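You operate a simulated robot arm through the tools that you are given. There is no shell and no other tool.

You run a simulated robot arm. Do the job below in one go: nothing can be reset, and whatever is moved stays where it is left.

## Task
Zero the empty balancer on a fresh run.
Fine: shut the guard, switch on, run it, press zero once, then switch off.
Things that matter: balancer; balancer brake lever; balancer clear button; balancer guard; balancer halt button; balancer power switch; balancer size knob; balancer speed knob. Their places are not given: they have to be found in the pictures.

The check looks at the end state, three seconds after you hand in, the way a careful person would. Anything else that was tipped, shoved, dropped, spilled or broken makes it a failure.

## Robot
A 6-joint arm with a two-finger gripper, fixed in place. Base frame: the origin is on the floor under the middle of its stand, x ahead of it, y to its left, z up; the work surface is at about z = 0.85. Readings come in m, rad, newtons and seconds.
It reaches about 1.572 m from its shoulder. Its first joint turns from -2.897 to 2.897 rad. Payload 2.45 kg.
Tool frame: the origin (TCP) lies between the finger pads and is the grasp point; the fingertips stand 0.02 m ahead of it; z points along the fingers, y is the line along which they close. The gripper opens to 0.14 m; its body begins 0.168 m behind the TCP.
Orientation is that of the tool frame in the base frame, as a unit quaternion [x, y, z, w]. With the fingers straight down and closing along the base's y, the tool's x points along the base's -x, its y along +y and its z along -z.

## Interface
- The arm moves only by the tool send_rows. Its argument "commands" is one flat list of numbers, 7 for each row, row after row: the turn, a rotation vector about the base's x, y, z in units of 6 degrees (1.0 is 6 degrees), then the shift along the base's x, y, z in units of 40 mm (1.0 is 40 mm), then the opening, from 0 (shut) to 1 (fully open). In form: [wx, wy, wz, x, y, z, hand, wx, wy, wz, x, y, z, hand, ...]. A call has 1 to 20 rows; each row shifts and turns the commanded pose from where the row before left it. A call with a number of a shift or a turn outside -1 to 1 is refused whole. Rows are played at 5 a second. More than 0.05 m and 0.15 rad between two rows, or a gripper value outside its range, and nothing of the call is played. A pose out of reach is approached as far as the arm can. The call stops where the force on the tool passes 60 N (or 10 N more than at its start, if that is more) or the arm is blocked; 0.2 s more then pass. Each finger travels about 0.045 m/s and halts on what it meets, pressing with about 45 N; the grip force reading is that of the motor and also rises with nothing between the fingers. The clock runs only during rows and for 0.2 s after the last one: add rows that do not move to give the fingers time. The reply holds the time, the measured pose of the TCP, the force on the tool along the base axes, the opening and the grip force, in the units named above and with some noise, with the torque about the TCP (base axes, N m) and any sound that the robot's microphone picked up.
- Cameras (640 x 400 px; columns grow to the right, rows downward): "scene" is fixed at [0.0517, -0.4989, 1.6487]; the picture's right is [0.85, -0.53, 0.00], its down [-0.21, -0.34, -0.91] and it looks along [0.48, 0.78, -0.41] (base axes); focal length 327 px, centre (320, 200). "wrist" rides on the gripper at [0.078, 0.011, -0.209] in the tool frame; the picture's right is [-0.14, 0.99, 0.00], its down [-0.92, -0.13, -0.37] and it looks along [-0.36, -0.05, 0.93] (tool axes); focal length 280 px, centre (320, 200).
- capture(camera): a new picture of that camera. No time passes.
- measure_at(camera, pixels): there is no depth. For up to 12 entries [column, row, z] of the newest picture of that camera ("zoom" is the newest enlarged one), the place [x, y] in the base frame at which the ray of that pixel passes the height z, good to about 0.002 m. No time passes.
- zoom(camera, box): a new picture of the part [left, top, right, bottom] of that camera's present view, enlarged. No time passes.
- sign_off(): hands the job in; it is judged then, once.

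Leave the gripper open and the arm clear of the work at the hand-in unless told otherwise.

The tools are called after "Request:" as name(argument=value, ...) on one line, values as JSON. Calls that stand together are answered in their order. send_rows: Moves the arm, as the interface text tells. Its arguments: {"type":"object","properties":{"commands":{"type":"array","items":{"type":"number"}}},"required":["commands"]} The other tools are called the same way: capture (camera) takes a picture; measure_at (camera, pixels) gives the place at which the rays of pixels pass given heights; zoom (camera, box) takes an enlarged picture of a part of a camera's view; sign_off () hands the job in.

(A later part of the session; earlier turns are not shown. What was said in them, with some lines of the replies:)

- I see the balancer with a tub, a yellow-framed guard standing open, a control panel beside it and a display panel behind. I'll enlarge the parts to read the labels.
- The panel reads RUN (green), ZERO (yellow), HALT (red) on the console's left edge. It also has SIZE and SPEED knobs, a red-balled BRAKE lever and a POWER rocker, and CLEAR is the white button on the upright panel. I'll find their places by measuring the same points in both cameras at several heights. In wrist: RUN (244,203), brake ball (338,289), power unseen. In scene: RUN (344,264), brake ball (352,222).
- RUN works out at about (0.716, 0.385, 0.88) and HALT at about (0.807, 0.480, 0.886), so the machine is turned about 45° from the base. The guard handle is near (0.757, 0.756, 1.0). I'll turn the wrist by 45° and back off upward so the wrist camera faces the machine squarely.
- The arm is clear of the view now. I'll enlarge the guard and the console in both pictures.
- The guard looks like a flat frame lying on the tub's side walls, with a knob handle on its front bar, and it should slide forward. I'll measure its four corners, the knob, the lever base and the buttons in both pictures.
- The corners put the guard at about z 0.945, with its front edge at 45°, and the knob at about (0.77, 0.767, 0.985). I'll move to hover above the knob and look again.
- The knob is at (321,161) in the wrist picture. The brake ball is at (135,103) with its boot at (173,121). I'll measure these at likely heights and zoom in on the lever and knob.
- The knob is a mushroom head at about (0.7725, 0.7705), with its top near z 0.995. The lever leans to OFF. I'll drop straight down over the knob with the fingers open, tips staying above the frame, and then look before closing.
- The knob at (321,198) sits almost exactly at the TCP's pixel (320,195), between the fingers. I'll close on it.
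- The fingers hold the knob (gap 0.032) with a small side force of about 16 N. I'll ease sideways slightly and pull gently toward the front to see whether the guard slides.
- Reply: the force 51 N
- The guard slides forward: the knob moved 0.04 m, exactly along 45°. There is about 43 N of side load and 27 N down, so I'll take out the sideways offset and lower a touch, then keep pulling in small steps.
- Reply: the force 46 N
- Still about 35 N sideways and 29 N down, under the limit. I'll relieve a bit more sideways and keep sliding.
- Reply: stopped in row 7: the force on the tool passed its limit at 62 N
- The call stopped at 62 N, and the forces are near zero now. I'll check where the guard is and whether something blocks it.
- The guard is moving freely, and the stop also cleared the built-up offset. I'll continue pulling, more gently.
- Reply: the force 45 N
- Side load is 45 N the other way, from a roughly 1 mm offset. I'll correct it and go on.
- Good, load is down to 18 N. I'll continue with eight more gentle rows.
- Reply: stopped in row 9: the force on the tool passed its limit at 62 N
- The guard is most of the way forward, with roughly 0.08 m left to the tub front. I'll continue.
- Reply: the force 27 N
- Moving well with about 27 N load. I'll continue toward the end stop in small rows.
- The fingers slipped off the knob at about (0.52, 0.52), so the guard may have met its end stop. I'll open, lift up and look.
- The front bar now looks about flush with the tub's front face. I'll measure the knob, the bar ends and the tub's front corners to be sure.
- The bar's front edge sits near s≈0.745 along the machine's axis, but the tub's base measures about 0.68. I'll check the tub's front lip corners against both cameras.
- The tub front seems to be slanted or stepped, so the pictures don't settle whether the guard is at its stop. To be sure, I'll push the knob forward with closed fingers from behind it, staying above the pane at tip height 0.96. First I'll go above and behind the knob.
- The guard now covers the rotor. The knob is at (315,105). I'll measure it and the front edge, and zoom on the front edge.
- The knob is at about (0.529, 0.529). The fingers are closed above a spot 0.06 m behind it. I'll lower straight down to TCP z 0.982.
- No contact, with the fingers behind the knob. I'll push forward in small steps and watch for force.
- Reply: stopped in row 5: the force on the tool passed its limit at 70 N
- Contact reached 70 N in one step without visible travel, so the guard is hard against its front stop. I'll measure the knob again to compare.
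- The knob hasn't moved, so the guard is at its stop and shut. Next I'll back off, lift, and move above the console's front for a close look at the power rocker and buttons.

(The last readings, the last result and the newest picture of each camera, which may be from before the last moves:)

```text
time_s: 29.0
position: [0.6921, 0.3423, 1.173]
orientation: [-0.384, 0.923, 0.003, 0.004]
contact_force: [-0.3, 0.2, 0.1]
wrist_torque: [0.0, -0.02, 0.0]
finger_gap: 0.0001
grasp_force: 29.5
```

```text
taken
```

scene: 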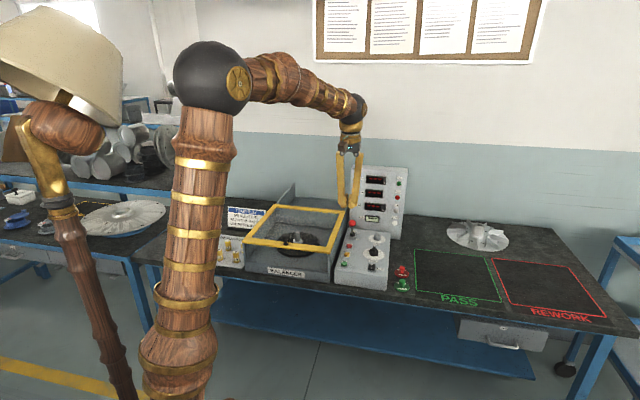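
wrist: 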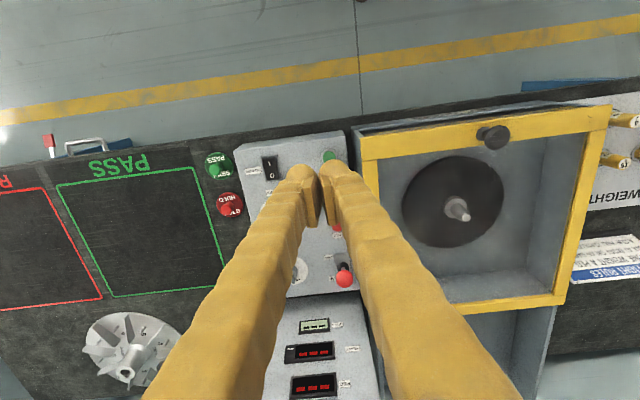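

Power is at (269,168) in the wrist picture. I'll enlarge both views of the rocker and RUN button.

Request:
zoom(camera="wrist", box=[235, 130, 375, 230])

Request:
zoom(camera="scene", box=[335, 250, 395, 285])

Request:
measure_at(camera="wrist", pixels=[[269, 168, 0.87], [269, 168, 0.88], [269, 168, 0.89], [329, 157, 0.88], [329, 157, 0.89], [345, 275, 0.955]])

```text
4.00 times, centred on (305, 180) of wrist
```

zoom: 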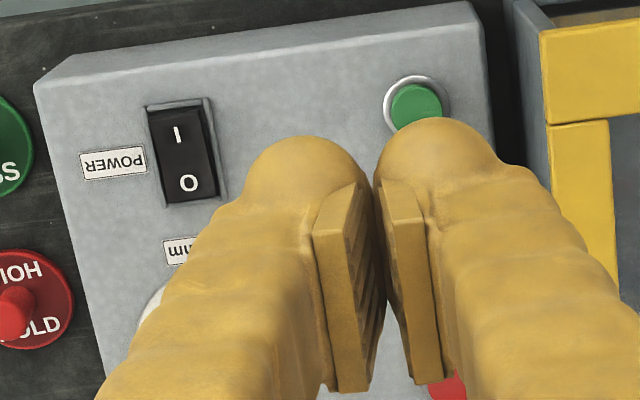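

```text
10.67 times, centred on (365, 268) of scene
```

zoom: 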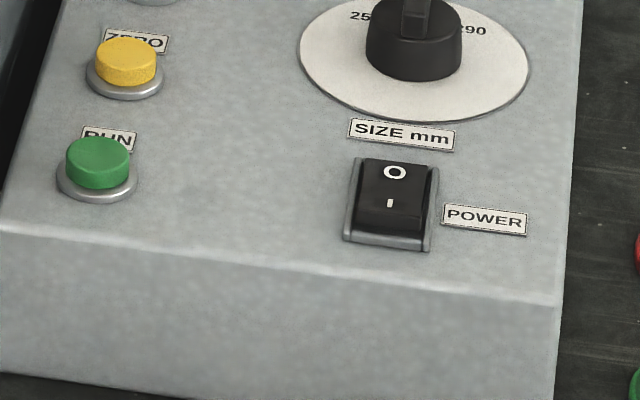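

```text
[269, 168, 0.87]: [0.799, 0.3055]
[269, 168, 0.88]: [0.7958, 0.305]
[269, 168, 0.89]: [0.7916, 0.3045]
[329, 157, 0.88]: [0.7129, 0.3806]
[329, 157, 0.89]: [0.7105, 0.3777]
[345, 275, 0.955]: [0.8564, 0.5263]
```

The I half (front) is raised, so power is off now. I'll triangulate the rocker's centre and halves and the RUN and ZERO tops.

Request:
measure_at(camera="wrist", pixels=[[270.75, 168.25, 0.88], [270.75, 168.25, 0.9], [269.5, 163.5, 0.89], [272.2, 176, 0.885], [329.5, 156.25, 0.88], [329.5, 156.25, 0.9]])

Request:
measure_at(camera="scene", pixels=[[371.75, 268.3, 0.88], [371.75, 268.3, 0.9], [371.5, 268.5, 0.89], [372.0, 265.4, 0.885], [344.3, 263.3, 0.88], [344.3, 263.3, 0.9], [346.8, 253.9, 0.88], [346.8, 253.9, 0.9]])

```text
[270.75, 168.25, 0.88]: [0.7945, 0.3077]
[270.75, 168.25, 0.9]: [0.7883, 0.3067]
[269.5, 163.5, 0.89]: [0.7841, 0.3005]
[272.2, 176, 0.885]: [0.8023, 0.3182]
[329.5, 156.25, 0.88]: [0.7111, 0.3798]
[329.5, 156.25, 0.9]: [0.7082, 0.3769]
```

```text
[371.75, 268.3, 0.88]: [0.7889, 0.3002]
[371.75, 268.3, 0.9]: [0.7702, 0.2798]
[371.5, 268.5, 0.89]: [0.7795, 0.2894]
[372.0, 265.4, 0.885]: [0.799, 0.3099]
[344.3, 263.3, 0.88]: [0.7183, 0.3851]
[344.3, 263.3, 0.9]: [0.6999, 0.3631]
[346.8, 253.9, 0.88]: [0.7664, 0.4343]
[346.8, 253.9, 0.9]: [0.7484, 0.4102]
```

RUN's top is at about (0.710, 0.379, 0.887) and the rocker's centre at about (0.796, 0.308, 0.873). I'd like one fingertip on small targets, so I'll look at the shape of the closed fingertips in the scene picture.

Request:
zoom(camera="scene", box=[320, 140, 380, 220])

Request:
zoom(camera="wrist", box=[280, 150, 370, 230])

```text
5.00 times, centred on (350, 180) of scene
```

zoom: 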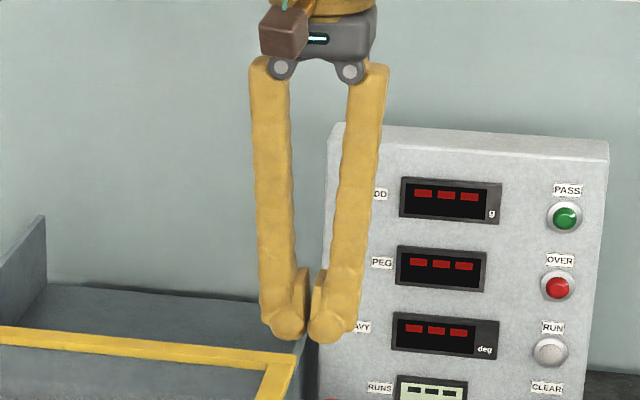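

```text
5.00 times, centred on (325, 190) of wrist
```

zoom: 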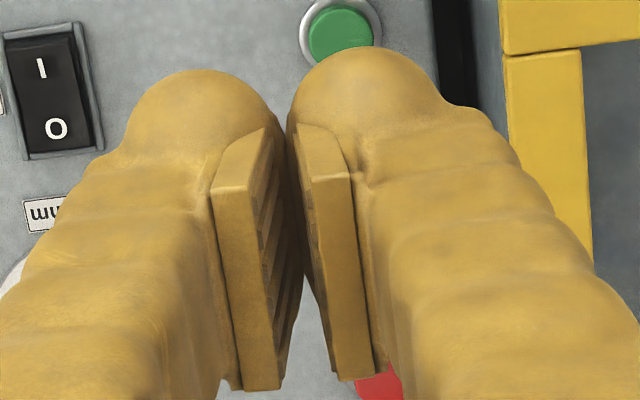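

Each fingertip dome sits about 0.014 m to the side of the TCP. I'll move so the right-hand finger (machine side) is above the I half, at TCP (0.779, 0.311), down to z 0.94, still about 0.04 m clear, and check.

Request:
send_rows(commands=[0, 0, 0, 0.72, -0.26, 0, 0, 0, 0, 0, 0.72, -0.26, 0, 0, 0, 0, 0, 0.73, -0.26, -0.6, 0, 0, 0, 0, 0, 0, -1, 0, 0, 0, 0, 0, 0, -1, 0, 0, 0, 0, 0, 0, -1, 0, 0, 0, 0, 0, 0, -1, 0, 0, 0, 0, 0, 0, -1, 0, 0, 0, 0, 0, 0, -0.2, 0, 0, 0, 0, 0, 0, 0, 0])

Request:
capture(camera="wrist")

Request:
zoom(camera="scene", box=[330, 210, 410, 290])

```text
time_s: 31.2
position: [0.7782, 0.3119, 0.9379]
orientation: [-0.384, 0.923, 0.003, 0.005]
contact_force: [-0.5, 0.2, -0.2]
wrist_torque: [0.02, -0.02, 0.0]
finger_gap: 0.0001
grasp_force: 29.3
```

```text
taken
```

wrist: 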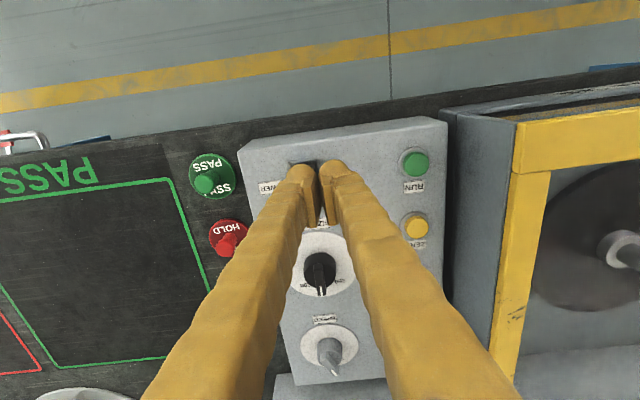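

```text
5.00 times, centred on (370, 250) of scene
```

zoom: 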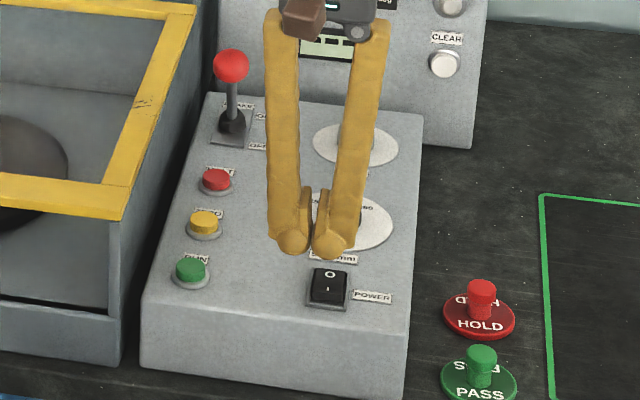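

I'll measure where the right fingertip's underside points: scene pixel (372,261) at z about 0.92.

Request:
measure_at(camera="scene", pixels=[[372, 261.4, 0.918], [372, 260, 0.922], [372, 258.5, 0.93], [371.8, 268.0, 0.872], [371.5, 271, 0.878]])

Request:
zoom(camera="wrist", box=[240, 130, 400, 250])

```text
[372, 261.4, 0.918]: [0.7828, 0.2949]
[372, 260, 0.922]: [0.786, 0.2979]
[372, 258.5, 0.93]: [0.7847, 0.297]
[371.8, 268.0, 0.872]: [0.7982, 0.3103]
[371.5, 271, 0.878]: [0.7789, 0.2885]
```

```text
3.33 times, centred on (320, 190) of wrist
```

zoom: 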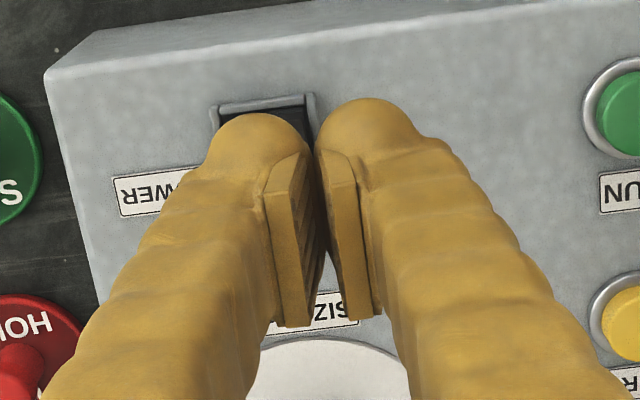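

The fingertip is over the front part of the rocker at t=0.345, matching the rocker. I'll go 3 mm further back, drop close, and then press in small steps, watching the force.

Request:
send_rows(commands=[0, 0, 0, 0.05, 0.05, -0.4, 0, 0, 0, 0, 0, 0, -0.35, 0, 0, 0, 0, 0, 0, -0.1, 0, 0, 0, 0, 0, 0, -0.1, 0, 0, 0, 0, 0, 0, 0, 0])

```text
time_s: 32.4
position: [0.7799, 0.3133, 0.9006]
orientation: [-0.383, 0.924, 0.003, 0.004]
contact_force: [-0.4, -0.2, 0.9]
wrist_torque: [0.0, 0.0, -0.02]
finger_gap: 0.0
grasp_force: 29.4
```

No real contact yet with the tip at about 0.881. I'll continue down in small steps.

Request:
send_rows(commands=[0, 0, 0, 0, 0, -0.06, 0, 0, 0, 0, 0, 0, -0.06, 0, 0, 0, 0, 0, 0, 0, 0])

```text
time_s: 33.2
position: [0.7803, 0.3144, 0.8984]
orientation: [-0.384, 0.923, 0.002, 0.007]
contact_force: [-10.2, -5.6, 58.3]
wrist_torque: [-0.19, -0.56, -0.1]
finger_gap: 0.0
grasp_force: 29.6
heard: click
```

A click was heard with 58 N down. I'll lift and look at the switch and displays.

Request:
send_rows(commands=[0, 0, 0, 0, 0, 0.3, 0, 0, 0, 0, 0, 0, 0.8, 0, 0, 0, 0, 0, 0, 0.9, 0, 0, 0, 0, 0, 0, 0.9, 0, 0, 0, 0, 0, 0, 0, 0])

Request:
capture(camera="scene")

Request:
zoom(camera="scene", box=[335, 250, 395, 285])

Request:
zoom(camera="scene", box=[340, 155, 410, 235])

```text
time_s: 34.4
position: [0.7783, 0.3115, 1.0153]
orientation: [-0.384, 0.923, 0.003, 0.004]
contact_force: [0.9, -0.7, -0.3]
wrist_torque: [0.06, -0.02, 0.02]
finger_gap: 0.0002
grasp_force: 29.7
```

```text
taken
```

scene: 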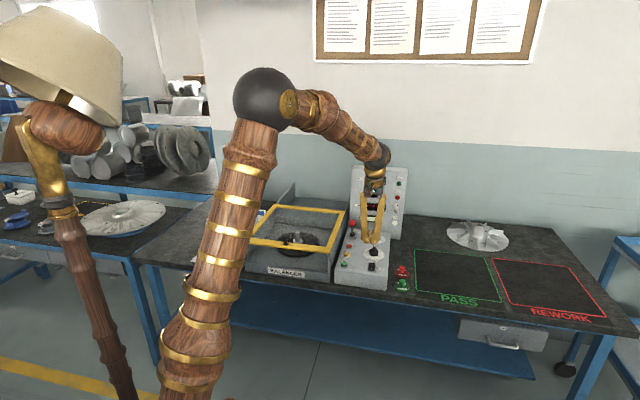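

```text
10.67 times, centred on (365, 268) of scene
```

zoom: 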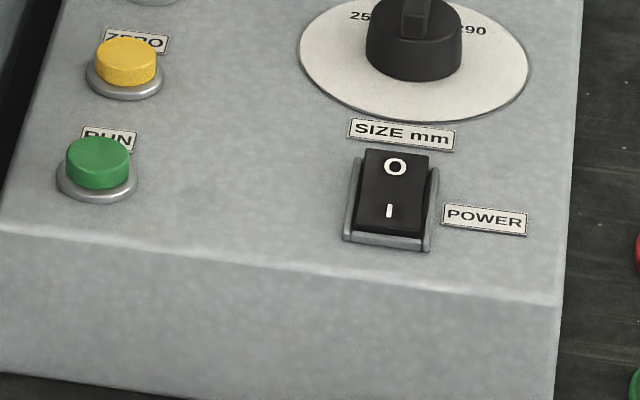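

```text
5.00 times, centred on (375, 195) of scene
```

zoom: 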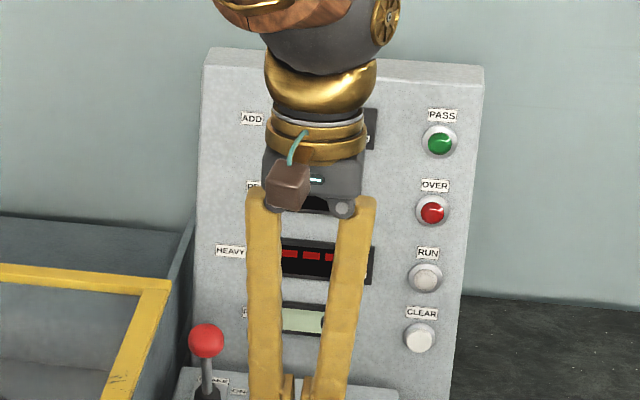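

The rocker has flipped: the O half is up, so power is on. I'll move over RUN (left finger over it, TCP (0.724, 0.373)) and check the displays from there.

Request:
send_rows(commands=[0, 0, 0, -0.68, 0.78, 0, 0, 0, 0, 0, -0.68, 0.78, 0, 0, 0, 0, 0, 0, 0, 0, 0])

Request:
capture(camera="wrist")

Request:
zoom(camera="scene", box=[340, 155, 410, 235])

Request:
zoom(camera="scene", box=[325, 210, 385, 280])

```text
time_s: 35.2
position: [0.7259, 0.3744, 1.014]
orientation: [-0.384, 0.923, 0.003, 0.005]
contact_force: [0.5, 0.9, 0.4]
wrist_torque: [0.0, 0.0, 0.03]
finger_gap: 0.0
grasp_force: 28.9
```

```text
taken
```

wrist: 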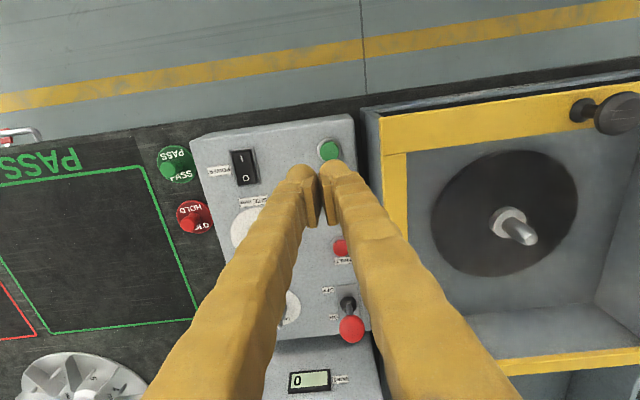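

```text
5.00 times, centred on (375, 195) of scene
```

zoom: 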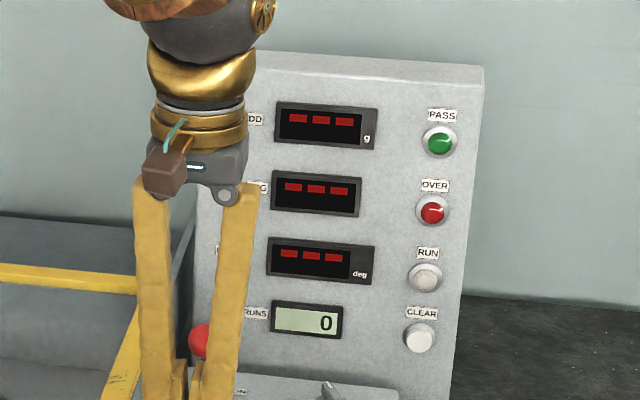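

```text
5.71 times, centred on (355, 245) of scene
```

zoom: 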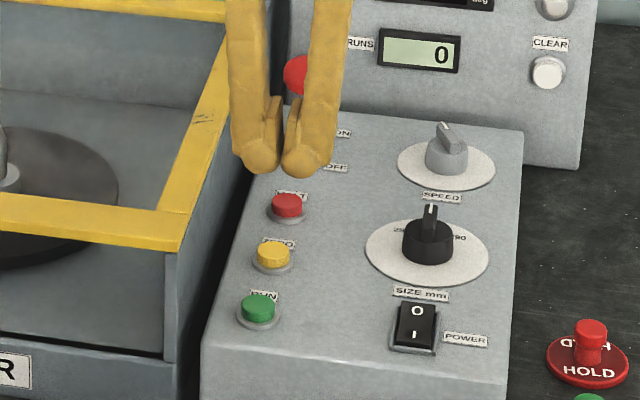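

Displays are live: RUNS reads 0 and the run lamp is unlit. I'll lower over RUN to tip height of about 0.905 and check alignment.

Request:
send_rows(commands=[0, 0, 0, -0.04, -0.02, -0.7, 0, 0, 0, 0, 0, 0, -0.7, 0, 0, 0, 0, 0, 0, -0.7, 0, 0, 0, 0, 0, 0, 0, 0])

Request:
zoom(camera="wrist", box=[240, 100, 400, 220])

Request:
zoom(camera="scene", box=[325, 230, 385, 280])

```text
time_s: 36.2
position: [0.7256, 0.3761, 0.9287]
orientation: [-0.383, 0.924, 0.003, 0.005]
contact_force: [0.3, 0.0, -0.4]
wrist_torque: [-0.02, 0.01, -0.03]
finger_gap: 0.0001
grasp_force: 29.5
```

```text
3.33 times, centred on (320, 160) of wrist
```

zoom: 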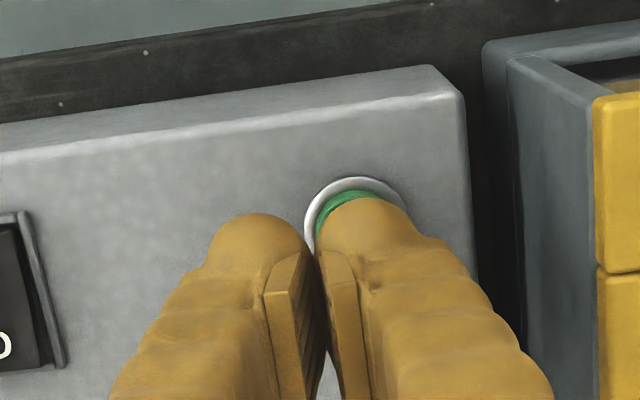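

```text
8.00 times, centred on (355, 255) of scene
```

zoom: 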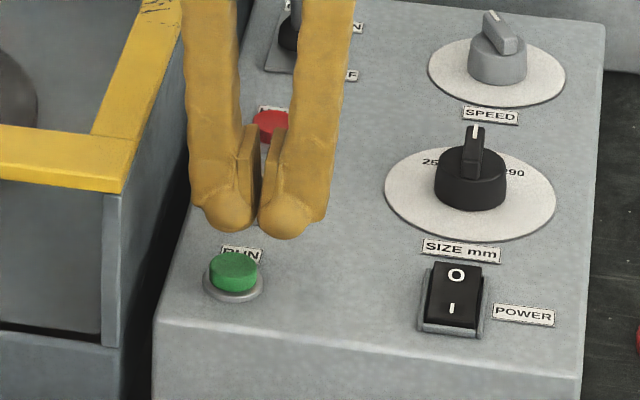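

Alignment is within about 3 mm. I'll shift 3 mm forward and lower to just touching.

Request:
send_rows(commands=[0, 0, 0, -0.05, -0.05, -0.3, 0, 0, 0, 0, 0, 0, -0.15, 0, 0, 0, 0, 0, 0, -0.05, 0, 0, 0, 0, 0, 0, 0, 0])

```text
time_s: 37.2
position: [0.7236, 0.3752, 0.9087]
orientation: [-0.383, 0.924, 0.002, 0.005]
contact_force: [-0.7, -0.3, -0.8]
wrist_torque: [-0.01, 0.0, -0.01]
finger_gap: 0.0
grasp_force: 29.5
```

Just above the button. I'll press down two small steps.

Request:
send_rows(commands=[0, 0, 0, 0, 0, -0.06, 0, 0, 0, 0, 0, 0, -0.06, 0])

```text
time_s: 37.8
position: [0.7222, 0.374, 0.9051]
orientation: [-0.383, 0.924, 0.003, 0.005]
contact_force: [-0.6, 0.1, 0.0]
wrist_torque: [0.0, 0.01, -0.04]
finger_gap: 0.0002
grasp_force: 29.1
```

No contact yet with the tip at about 0.885. I'll keep pressing down in small steps.

Request:
send_rows(commands=[0, 0, 0, 0, 0, -0.06, 0, 0, 0, 0, 0, 0, -0.06, 0])

```text
time_s: 38.4
position: [0.7216, 0.3742, 0.8994]
orientation: [-0.383, 0.924, 0.003, 0.004]
contact_force: [0.1, 1.2, 2.5]
wrist_torque: [0.01, 0.01, -0.02]
finger_gap: 0.0001
grasp_force: 29.2
heard: click
```

A click came with 2.5 N, so RUN is pressed. I'll lift off and look at the displays and rotor.

Request:
send_rows(commands=[0, 0, 0, 0, 0, 0.5, 0, 0, 0, 0, 0, 0, 0.9, 0, 0, 0, 0, 0, 0, 0.9, 0, 0, 0, 0, 0, 0, 0.5, 0])

Request:
capture(camera="scene")

Request:
zoom(camera="scene", box=[340, 155, 410, 235])

Request:
capture(camera="wrist")

```text
time_s: 39.4
position: [0.7218, 0.373, 1.01]
orientation: [-0.383, 0.924, 0.002, 0.005]
contact_force: [-0.4, 0.1, 0.7]
wrist_torque: [0.03, 0.0, -0.01]
finger_gap: 0.0
grasp_force: 29.4
```

```text
taken
```

scene: 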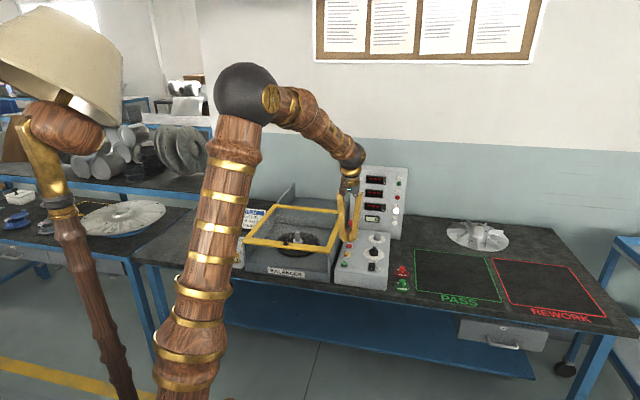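

```text
5.00 times, centred on (375, 195) of scene
```

zoom: 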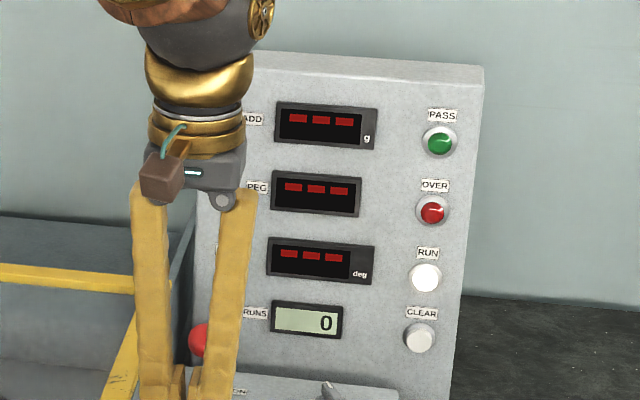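

```text
taken
```

wrist: 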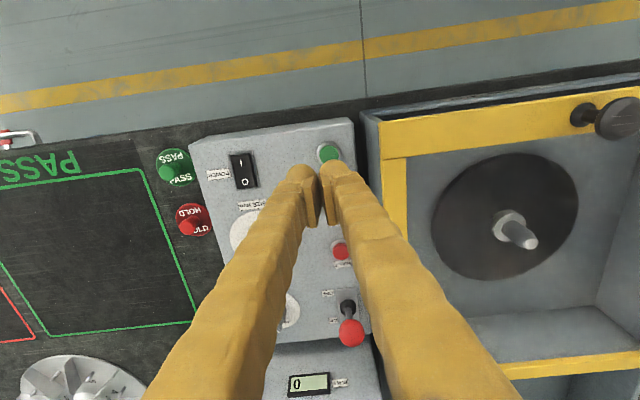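

The RUN lamp is lit, so the run has begun, and RUNS still shows 0. I'll move over ZERO (TCP about (0.771, 0.423)) at the same height and wait for the run to finish.

Request:
send_rows(commands=[0, 0, 0, 0.61, 0.62, 0, 0, 0, 0, 0, 0.61, 0.62, 0, 0, 0, 0, 0, 0, 0, 0, 0, 0, 0, 0, 0, 0, 0, 0, 0, 0, 0, 0, 0, 0, 0])

Request:
zoom(camera="scene", box=[340, 155, 410, 235])

Request:
capture(camera="wrist")

```text
time_s: 40.6
position: [0.7726, 0.4243, 1.0095]
orientation: [-0.383, 0.924, 0.003, 0.005]
contact_force: [0.5, -0.5, 0.5]
wrist_torque: [-0.02, -0.01, -0.02]
finger_gap: 0.0
grasp_force: 30.0
```

```text
5.00 times, centred on (375, 195) of scene
```

zoom: 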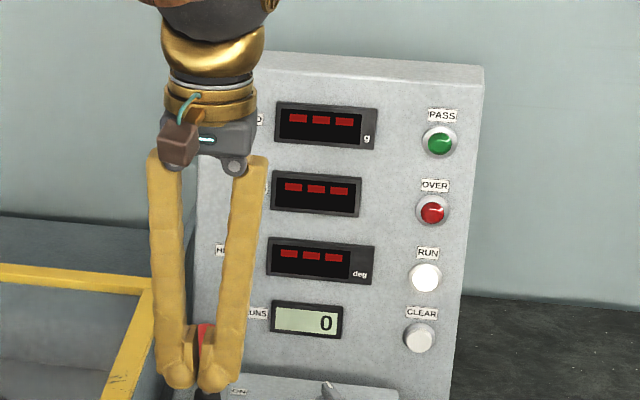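

```text
taken
```

wrist: 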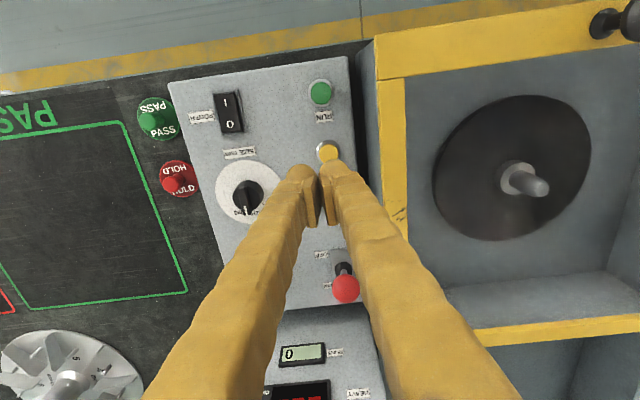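

Still running (RUN lamp lit, RUNS 0). I'll wait a few seconds with the arm still.

Request:
send_rows(commands=[0, 0, 0, 0, 0, 0, 0, 0, 0, 0, 0, 0, 0, 0, 0, 0, 0, 0, 0, 0, 0, 0, 0, 0, 0, 0, 0, 0, 0, 0, 0, 0, 0, 0, 0, 0, 0, 0, 0, 0, 0, 0, 0, 0, 0, 0, 0, 0, 0, 0, 0, 0, 0, 0, 0, 0, 0, 0, 0, 0, 0, 0, 0])

Request:
zoom(camera="scene", box=[340, 155, 410, 235])

```text
time_s: 42.6
position: [0.7735, 0.4246, 1.0086]
orientation: [-0.383, 0.924, 0.003, 0.004]
contact_force: [0.2, 0.8, 0.0]
wrist_torque: [-0.02, 0.01, -0.04]
finger_gap: 0.0
grasp_force: 29.6
```

```text
5.00 times, centred on (375, 195) of scene
```

zoom: 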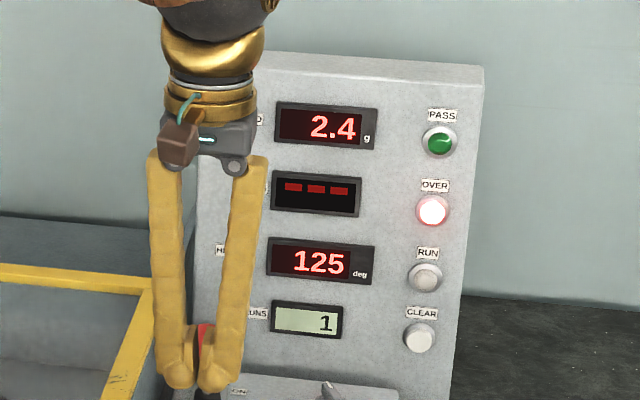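

The run has finished: ADD 2.4 g, HEAVY 125°, RUNS 1. Next is the single ZERO press. I'll lower to about 1 cm above the yellow button and check alignment.

Request:
send_rows(commands=[0, 0, 0, 0, 0, -0.8, 0, 0, 0, 0, 0, 0, -0.8, 0, 0, 0, 0, 0, 0, -0.6, 0, 0, 0, 0, 0, 0, 0, 0])

Request:
zoom(camera="wrist", box=[240, 100, 400, 220])

Request:
zoom(camera="scene", box=[325, 230, 385, 280])

```text
time_s: 43.6
position: [0.7696, 0.4246, 0.9213]
orientation: [-0.383, 0.924, 0.003, 0.005]
contact_force: [-0.1, 0.2, 0.0]
wrist_torque: [0.01, -0.02, 0.03]
finger_gap: 0.0004
grasp_force: 29.0
```

```text
3.33 times, centred on (320, 160) of wrist
```

zoom: 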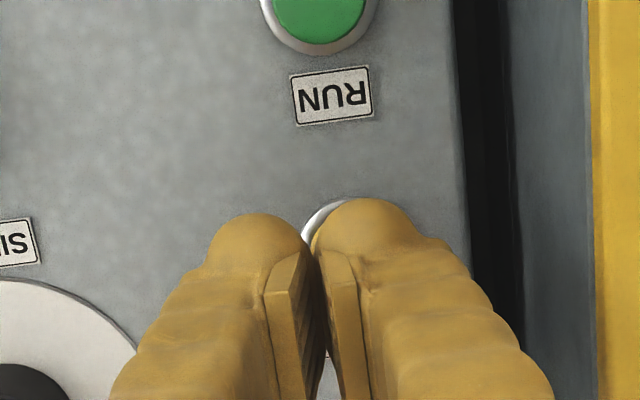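

```text
8.00 times, centred on (355, 255) of scene
```

zoom: 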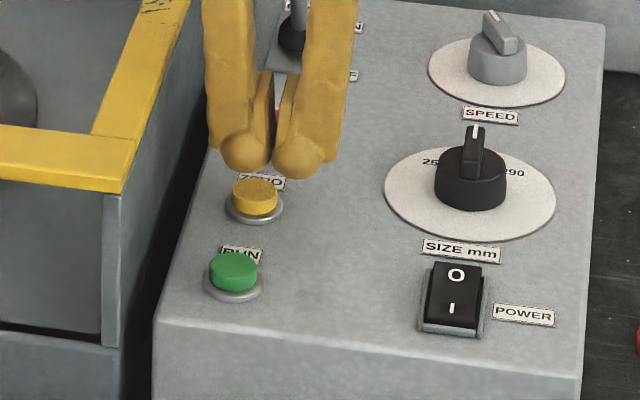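

The fingertip is about 4 mm to the left of the ZERO button's centre. I'll shift 4 mm right and lower to just above it.

Request:
send_rows(commands=[0, 0, 0, 0.07, -0.07, 0, 0, 0, 0, 0, 0, 0, -0.25, 0, 0, 0, 0, 0, 0, -0.1, 0, 0, 0, 0, 0, 0, 0, 0])

```text
time_s: 44.6
position: [0.7736, 0.4208, 0.9085]
orientation: [-0.384, 0.923, 0.003, 0.005]
contact_force: [0.0, -0.3, 0.4]
wrist_torque: [0.01, 0.0, -0.05]
finger_gap: 0.0
grasp_force: 29.3
```

Just above ZERO, with no contact. I'll press in small steps until one click.

Request:
send_rows(commands=[0, 0, 0, 0, 0, -0.06, 0, 0, 0, 0, 0, 0, -0.06, 0, 0, 0, 0, 0, 0, -0.06, 0])

```text
time_s: 45.4
position: [0.7756, 0.4196, 0.9017]
orientation: [-0.383, 0.924, 0.002, 0.005]
contact_force: [-0.8, -0.2, 0.7]
wrist_torque: [0.0, 0.02, -0.03]
finger_gap: 0.0001
grasp_force: 29.2
```

No click yet (tip about 0.882). Another small step down.

Request:
send_rows(commands=[0, 0, 0, 0, 0, -0.06, 0])

```text
time_s: 45.8
position: [0.7758, 0.4205, 0.8997]
orientation: [-0.383, 0.924, 0.003, 0.004]
contact_force: [-0.2, 1.1, 1.8]
wrist_torque: [-0.01, 0.03, 0.0]
finger_gap: 0.0002
grasp_force: 29.5
heard: click
```

One click heard at ZERO. I'll lift straight off and read the displays.

Request:
send_rows(commands=[0, 0, 0, 0, 0, 0.5, 0, 0, 0, 0, 0, 0, 0.9, 0, 0, 0, 0, 0, 0, 0.9, 0, 0, 0, 0, 0, 0, 0.6, 0, 0, 0, 0, 0, 0, 0, 0])

Request:
zoom(camera="scene", box=[340, 155, 410, 235])

Request:
capture(camera="wrist")

```text
time_s: 47.0
position: [0.7753, 0.4191, 1.0145]
orientation: [-0.384, 0.923, 0.003, 0.004]
contact_force: [1.3, 0.6, 0.6]
wrist_torque: [0.0, -0.03, 0.0]
finger_gap: 0.0
grasp_force: 29.2
```

```text
5.00 times, centred on (375, 195) of scene
```

zoom: 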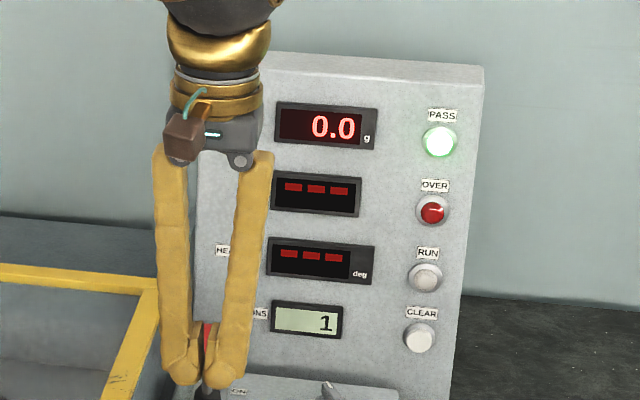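

```text
taken
```

wrist: 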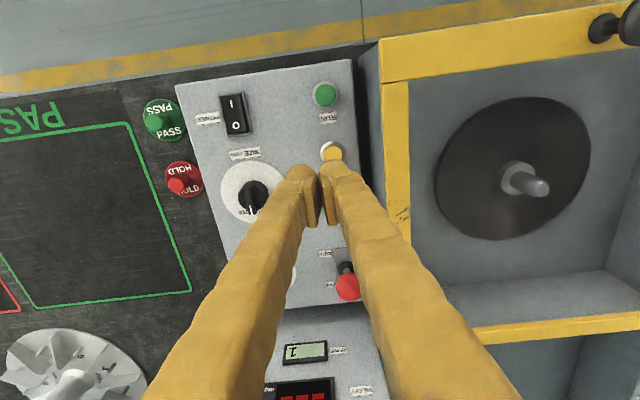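

ADD now reads 0.0 g with PASS lit, so it is zeroed. Last is switching off by pressing the O half. I'll measure the rocker and SIZE knob to keep clear of the knob.

Request:
zoom(camera="scene", box=[335, 235, 405, 285])

Request:
measure_at(camera="wrist", pixels=[[234, 114, 0.875], [236, 124, 0.88], [232, 103, 0.875], [252, 193, 0.895], [249, 182, 0.875]])

Request:
zoom(camera="wrist", box=[180, 80, 300, 230])

```text
8.00 times, centred on (370, 260) of scene
```

zoom: 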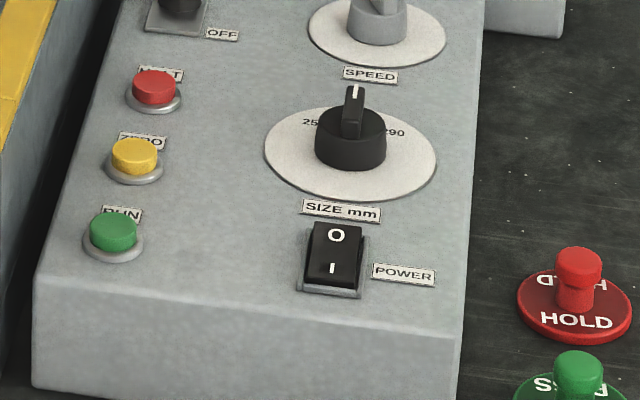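

```text
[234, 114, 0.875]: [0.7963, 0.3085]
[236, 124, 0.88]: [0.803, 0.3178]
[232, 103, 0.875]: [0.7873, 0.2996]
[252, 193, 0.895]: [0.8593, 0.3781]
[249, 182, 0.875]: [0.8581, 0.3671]
```

```text
2.67 times, centred on (240, 155) of wrist
```

zoom: 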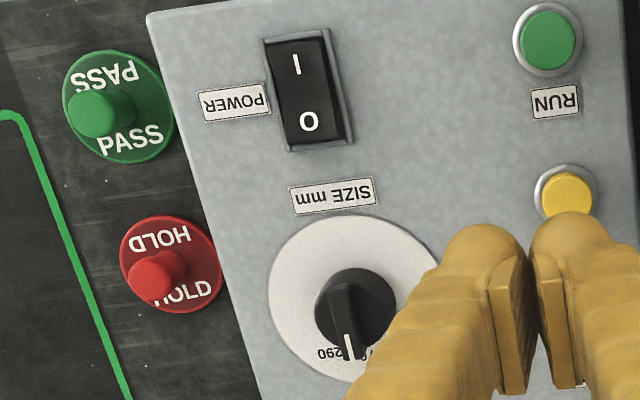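

The O half is at about (0.803, 0.318), and the SIZE knob's front edge is about 3 cm further back than my finger would reach. I'll move over the O half at TCP (0.800, 0.332) and lower to tip 0.905.

Request:
send_rows(commands=[0, 0, 0, 0.21, -0.72, 0, 0, 0, 0, 0, 0.21, -0.72, 0, 0, 0, 0, 0, 0.21, -0.72, 0, 0, 0, 0, 0, 0, 0, -0.8, 0, 0, 0, 0, 0, 0, -0.8, 0, 0, 0, 0, 0, 0, -0.6, 0, 0, 0, 0, 0, 0, 0, 0])

Request:
zoom(camera="wrist", box=[240, 100, 400, 220])

Request:
zoom(camera="scene", box=[335, 235, 405, 285])

```text
time_s: 48.6
position: [0.7995, 0.3341, 0.9296]
orientation: [-0.384, 0.923, 0.002, 0.004]
contact_force: [-0.5, -0.1, 0.1]
wrist_torque: [0.01, -0.03, -0.05]
finger_gap: 0.0003
grasp_force: 29.6
```

```text
3.33 times, centred on (320, 160) of wrist
```

zoom: 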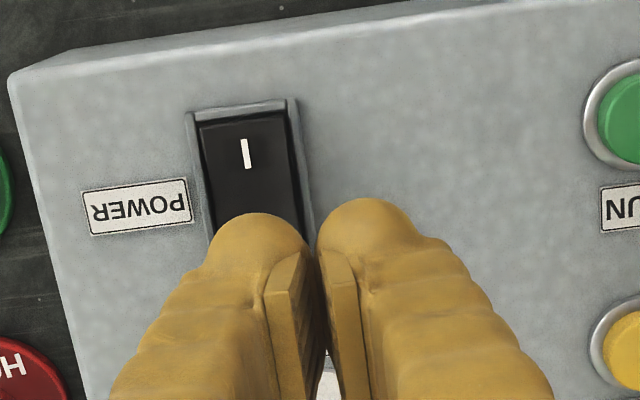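

```text
8.00 times, centred on (370, 260) of scene
```

zoom: 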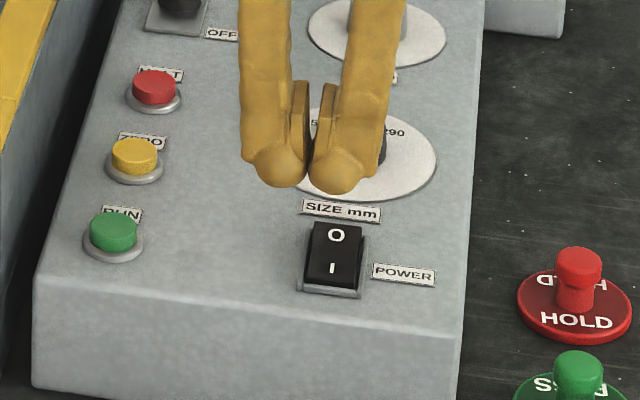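

Good alignment: the fingertip is over the O mark. I'll drop to just above it and then press in small steps.

Request:
send_rows(commands=[0, 0, 0, -0.03, 0.03, -0.4, 0, 0, 0, 0, 0, 0, -0.15, 0, 0, 0, 0, 0, 0, -0.05, 0, 0, 0, 0, 0, 0, 0, 0])

```text
time_s: 49.6
position: [0.7989, 0.3354, 0.9037]
orientation: [-0.383, 0.924, 0.003, 0.005]
contact_force: [-0.5, 0.0, 0.7]
wrist_torque: [-0.01, -0.03, 0.03]
finger_gap: 0.0002
grasp_force: 28.9
```

No contact yet (tip about 0.884). I'll press in small steps.

Request:
send_rows(commands=[0, 0, 0, 0, 0, -0.06, 0, 0, 0, 0, 0, 0, -0.05, 0, 0, 0, 0, 0, 0, 0, 0])

```text
time_s: 50.4
position: [0.7988, 0.3361, 0.8985]
orientation: [-0.384, 0.923, 0.003, 0.004]
contact_force: [-0.2, -0.3, -0.1]
wrist_torque: [-0.01, -0.02, -0.02]
finger_gap: 0.0001
grasp_force: 29.7
heard: click
```

A click was heard and the force is back to zero. I'll lift and verify the rocker and displays.

Request:
send_rows(commands=[0, 0, 0, 0, 0, 0.5, 0, 0, 0, 0, 0, 0, 0.9, 0, 0, 0, 0, 0, 0, 1, 0, 0, 0, 0, 0, 0, 1, 0, 0, 0, 0, -0.7, -0.7, 0.5, 0, 0, 0, 0, -0.7, -0.7, 0.5, 0, 0, 0, 0, -0.7, -0.7, 0.5, 0, 0, 0, 0, -0.7, -0.7, 0, 0.5, 0, 0, 0, 0, 0, 0, 0.5])

Request:
capture(camera="scene")

Request:
zoom(camera="scene", box=[335, 235, 405, 285])

Request:
zoom(camera="scene", box=[340, 155, 410, 235])

Request:
zoom(camera="scene", box=[230, 170, 400, 300])

```text
time_s: 52.4
position: [0.685, 0.2175, 1.0909]
orientation: [-0.383, 0.924, 0.003, 0.004]
contact_force: [0.3, 1.0, 0.3]
wrist_torque: [0.01, 0.0, -0.02]
finger_gap: 0.0521
grasp_force: 0.0
```

```text
taken
```

scene: 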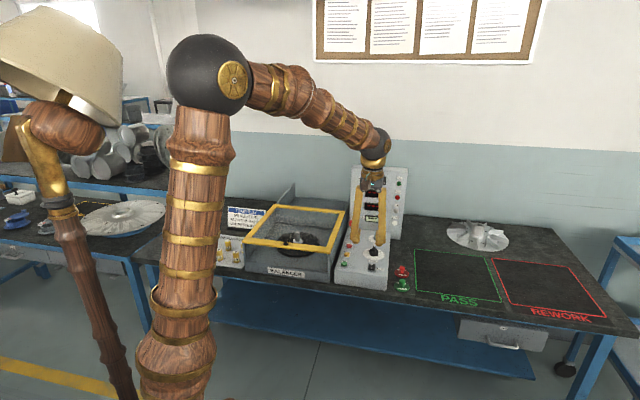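

```text
8.00 times, centred on (370, 260) of scene
```

zoom: 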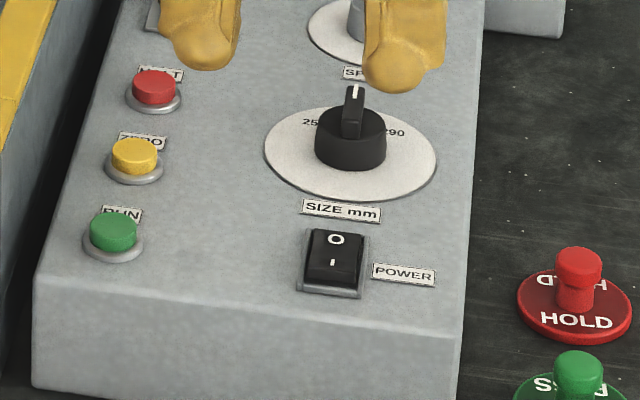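

```text
5.00 times, centred on (375, 195) of scene
```

zoom: 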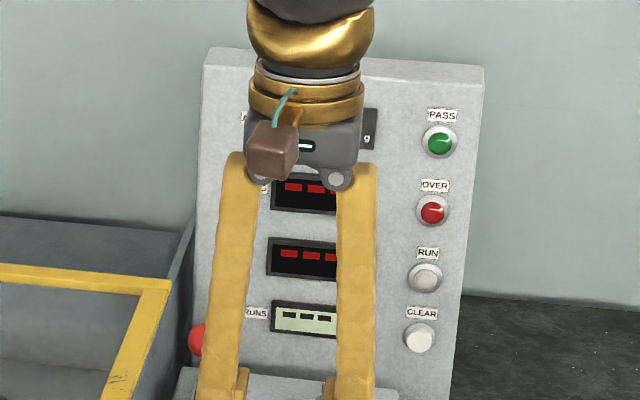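

```text
3.08 times, centred on (315, 235) of scene
```

zoom: 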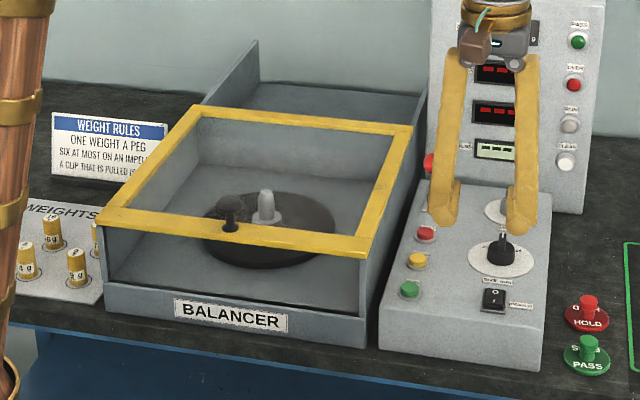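

The rocker is back on O, the displays show dashes with the lamps out, and the guard is shut. The other items look untouched. I'll raise the arm up and away and open the gripper fully.

Request:
send_rows(commands=[0, 0, 0, 0, 0, 1, 1, 0, 0, 0, 0, 0, 1, 1, 0, 0, 0, 0, 0, 1, 1, 0, 0, 0, -0.6, 0.3, 0.8, 1, 0, 0, 0, -0.6, 0.3, 0.8, 1, 0, 0, 0, -0.6, 0.3, 0.4, 1, 0, 0, 0, -0.6, 0.3, 0, 1, 0, 0, 0, -0.6, 0.3, 0, 1, 0, 0, 0, -0.6, 0.3, 0, 1, 0, 0, 0, 0, 0, 0, 1, 0, 0, 0, 0, 0, 0, 1])

Request:
capture(camera="scene")

Request:
zoom(camera="scene", box=[220, 160, 420, 300])

Request:
zoom(camera="scene", box=[340, 155, 410, 235])

```text
time_s: 54.8
position: [0.5412, 0.2941, 1.2936]
orientation: [-0.384, 0.923, 0.003, 0.004]
contact_force: [0.3, -0.4, 0.3]
wrist_torque: [0.01, -0.01, -0.02]
finger_gap: 0.1399
grasp_force: 0.1
```

```text
taken
```

scene: 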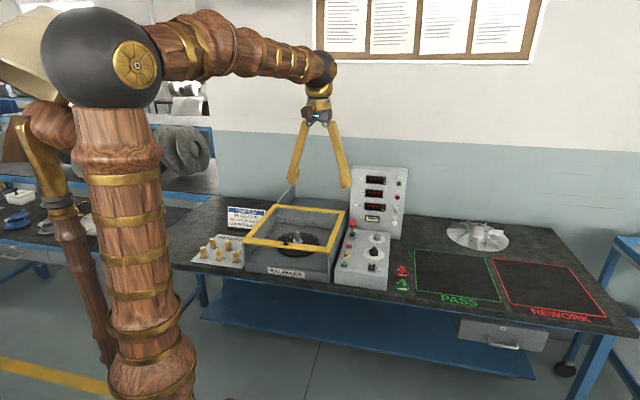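

```text
2.86 times, centred on (320, 230) of scene
```

zoom: 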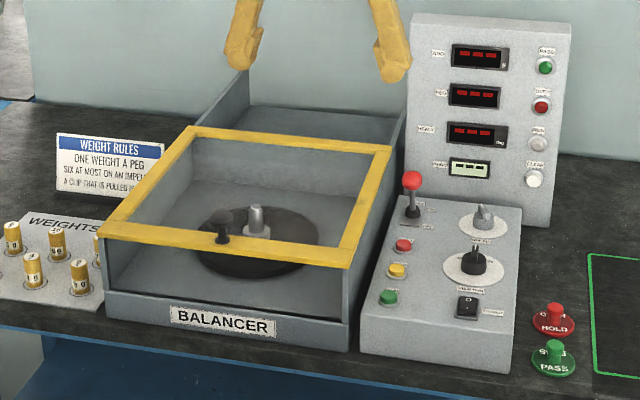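

```text
5.00 times, centred on (375, 195) of scene
```

zoom: 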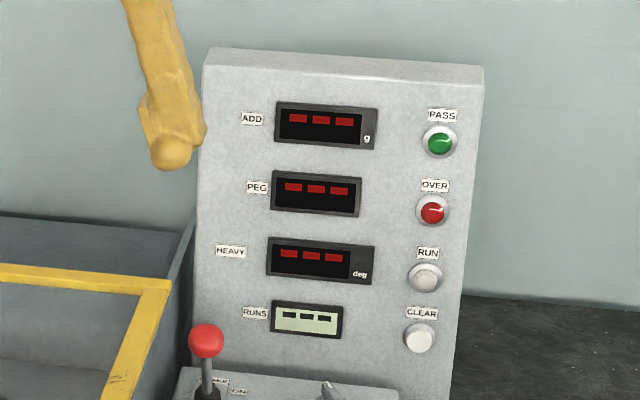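

The guard is shut, the balancer is zeroed and switched off, and the knobs and lever were not touched. The arm is clear with the gripper open (gap 0.14). I'll hand in now.

Request:
sign_off()

```text
The job is handed in.
```

The empty balancer is zeroed on a fresh run, and I've handed the job in. I don't have the result of the check.

1. **Guard:** I slid it forward to its front stop. A firm push from behind the knob didn't move it any further.
2. **Power on:** I pressed the I side of the rocker, and the RUNS display came up at 0.
3. **Run:** I pressed RUN once. The run finished with RUNS at 1, ADD at 2.4 g, HEAVY at 125° and the OVER lamp lit.
4. **Zero:** I pressed ZERO once. ADD went to 0.0 g and the PASS lamp lit.
5. **Power off:** I pressed the O side of the rocker. All displays are back to dashes and the lamps are out.

The brake lever was already at OFF and I left it there. I didn't touch the size knob, speed knob, HALT or CLEAR, and nothing else on the bench looked moved. The gripper is open and the arm is clear of the work.
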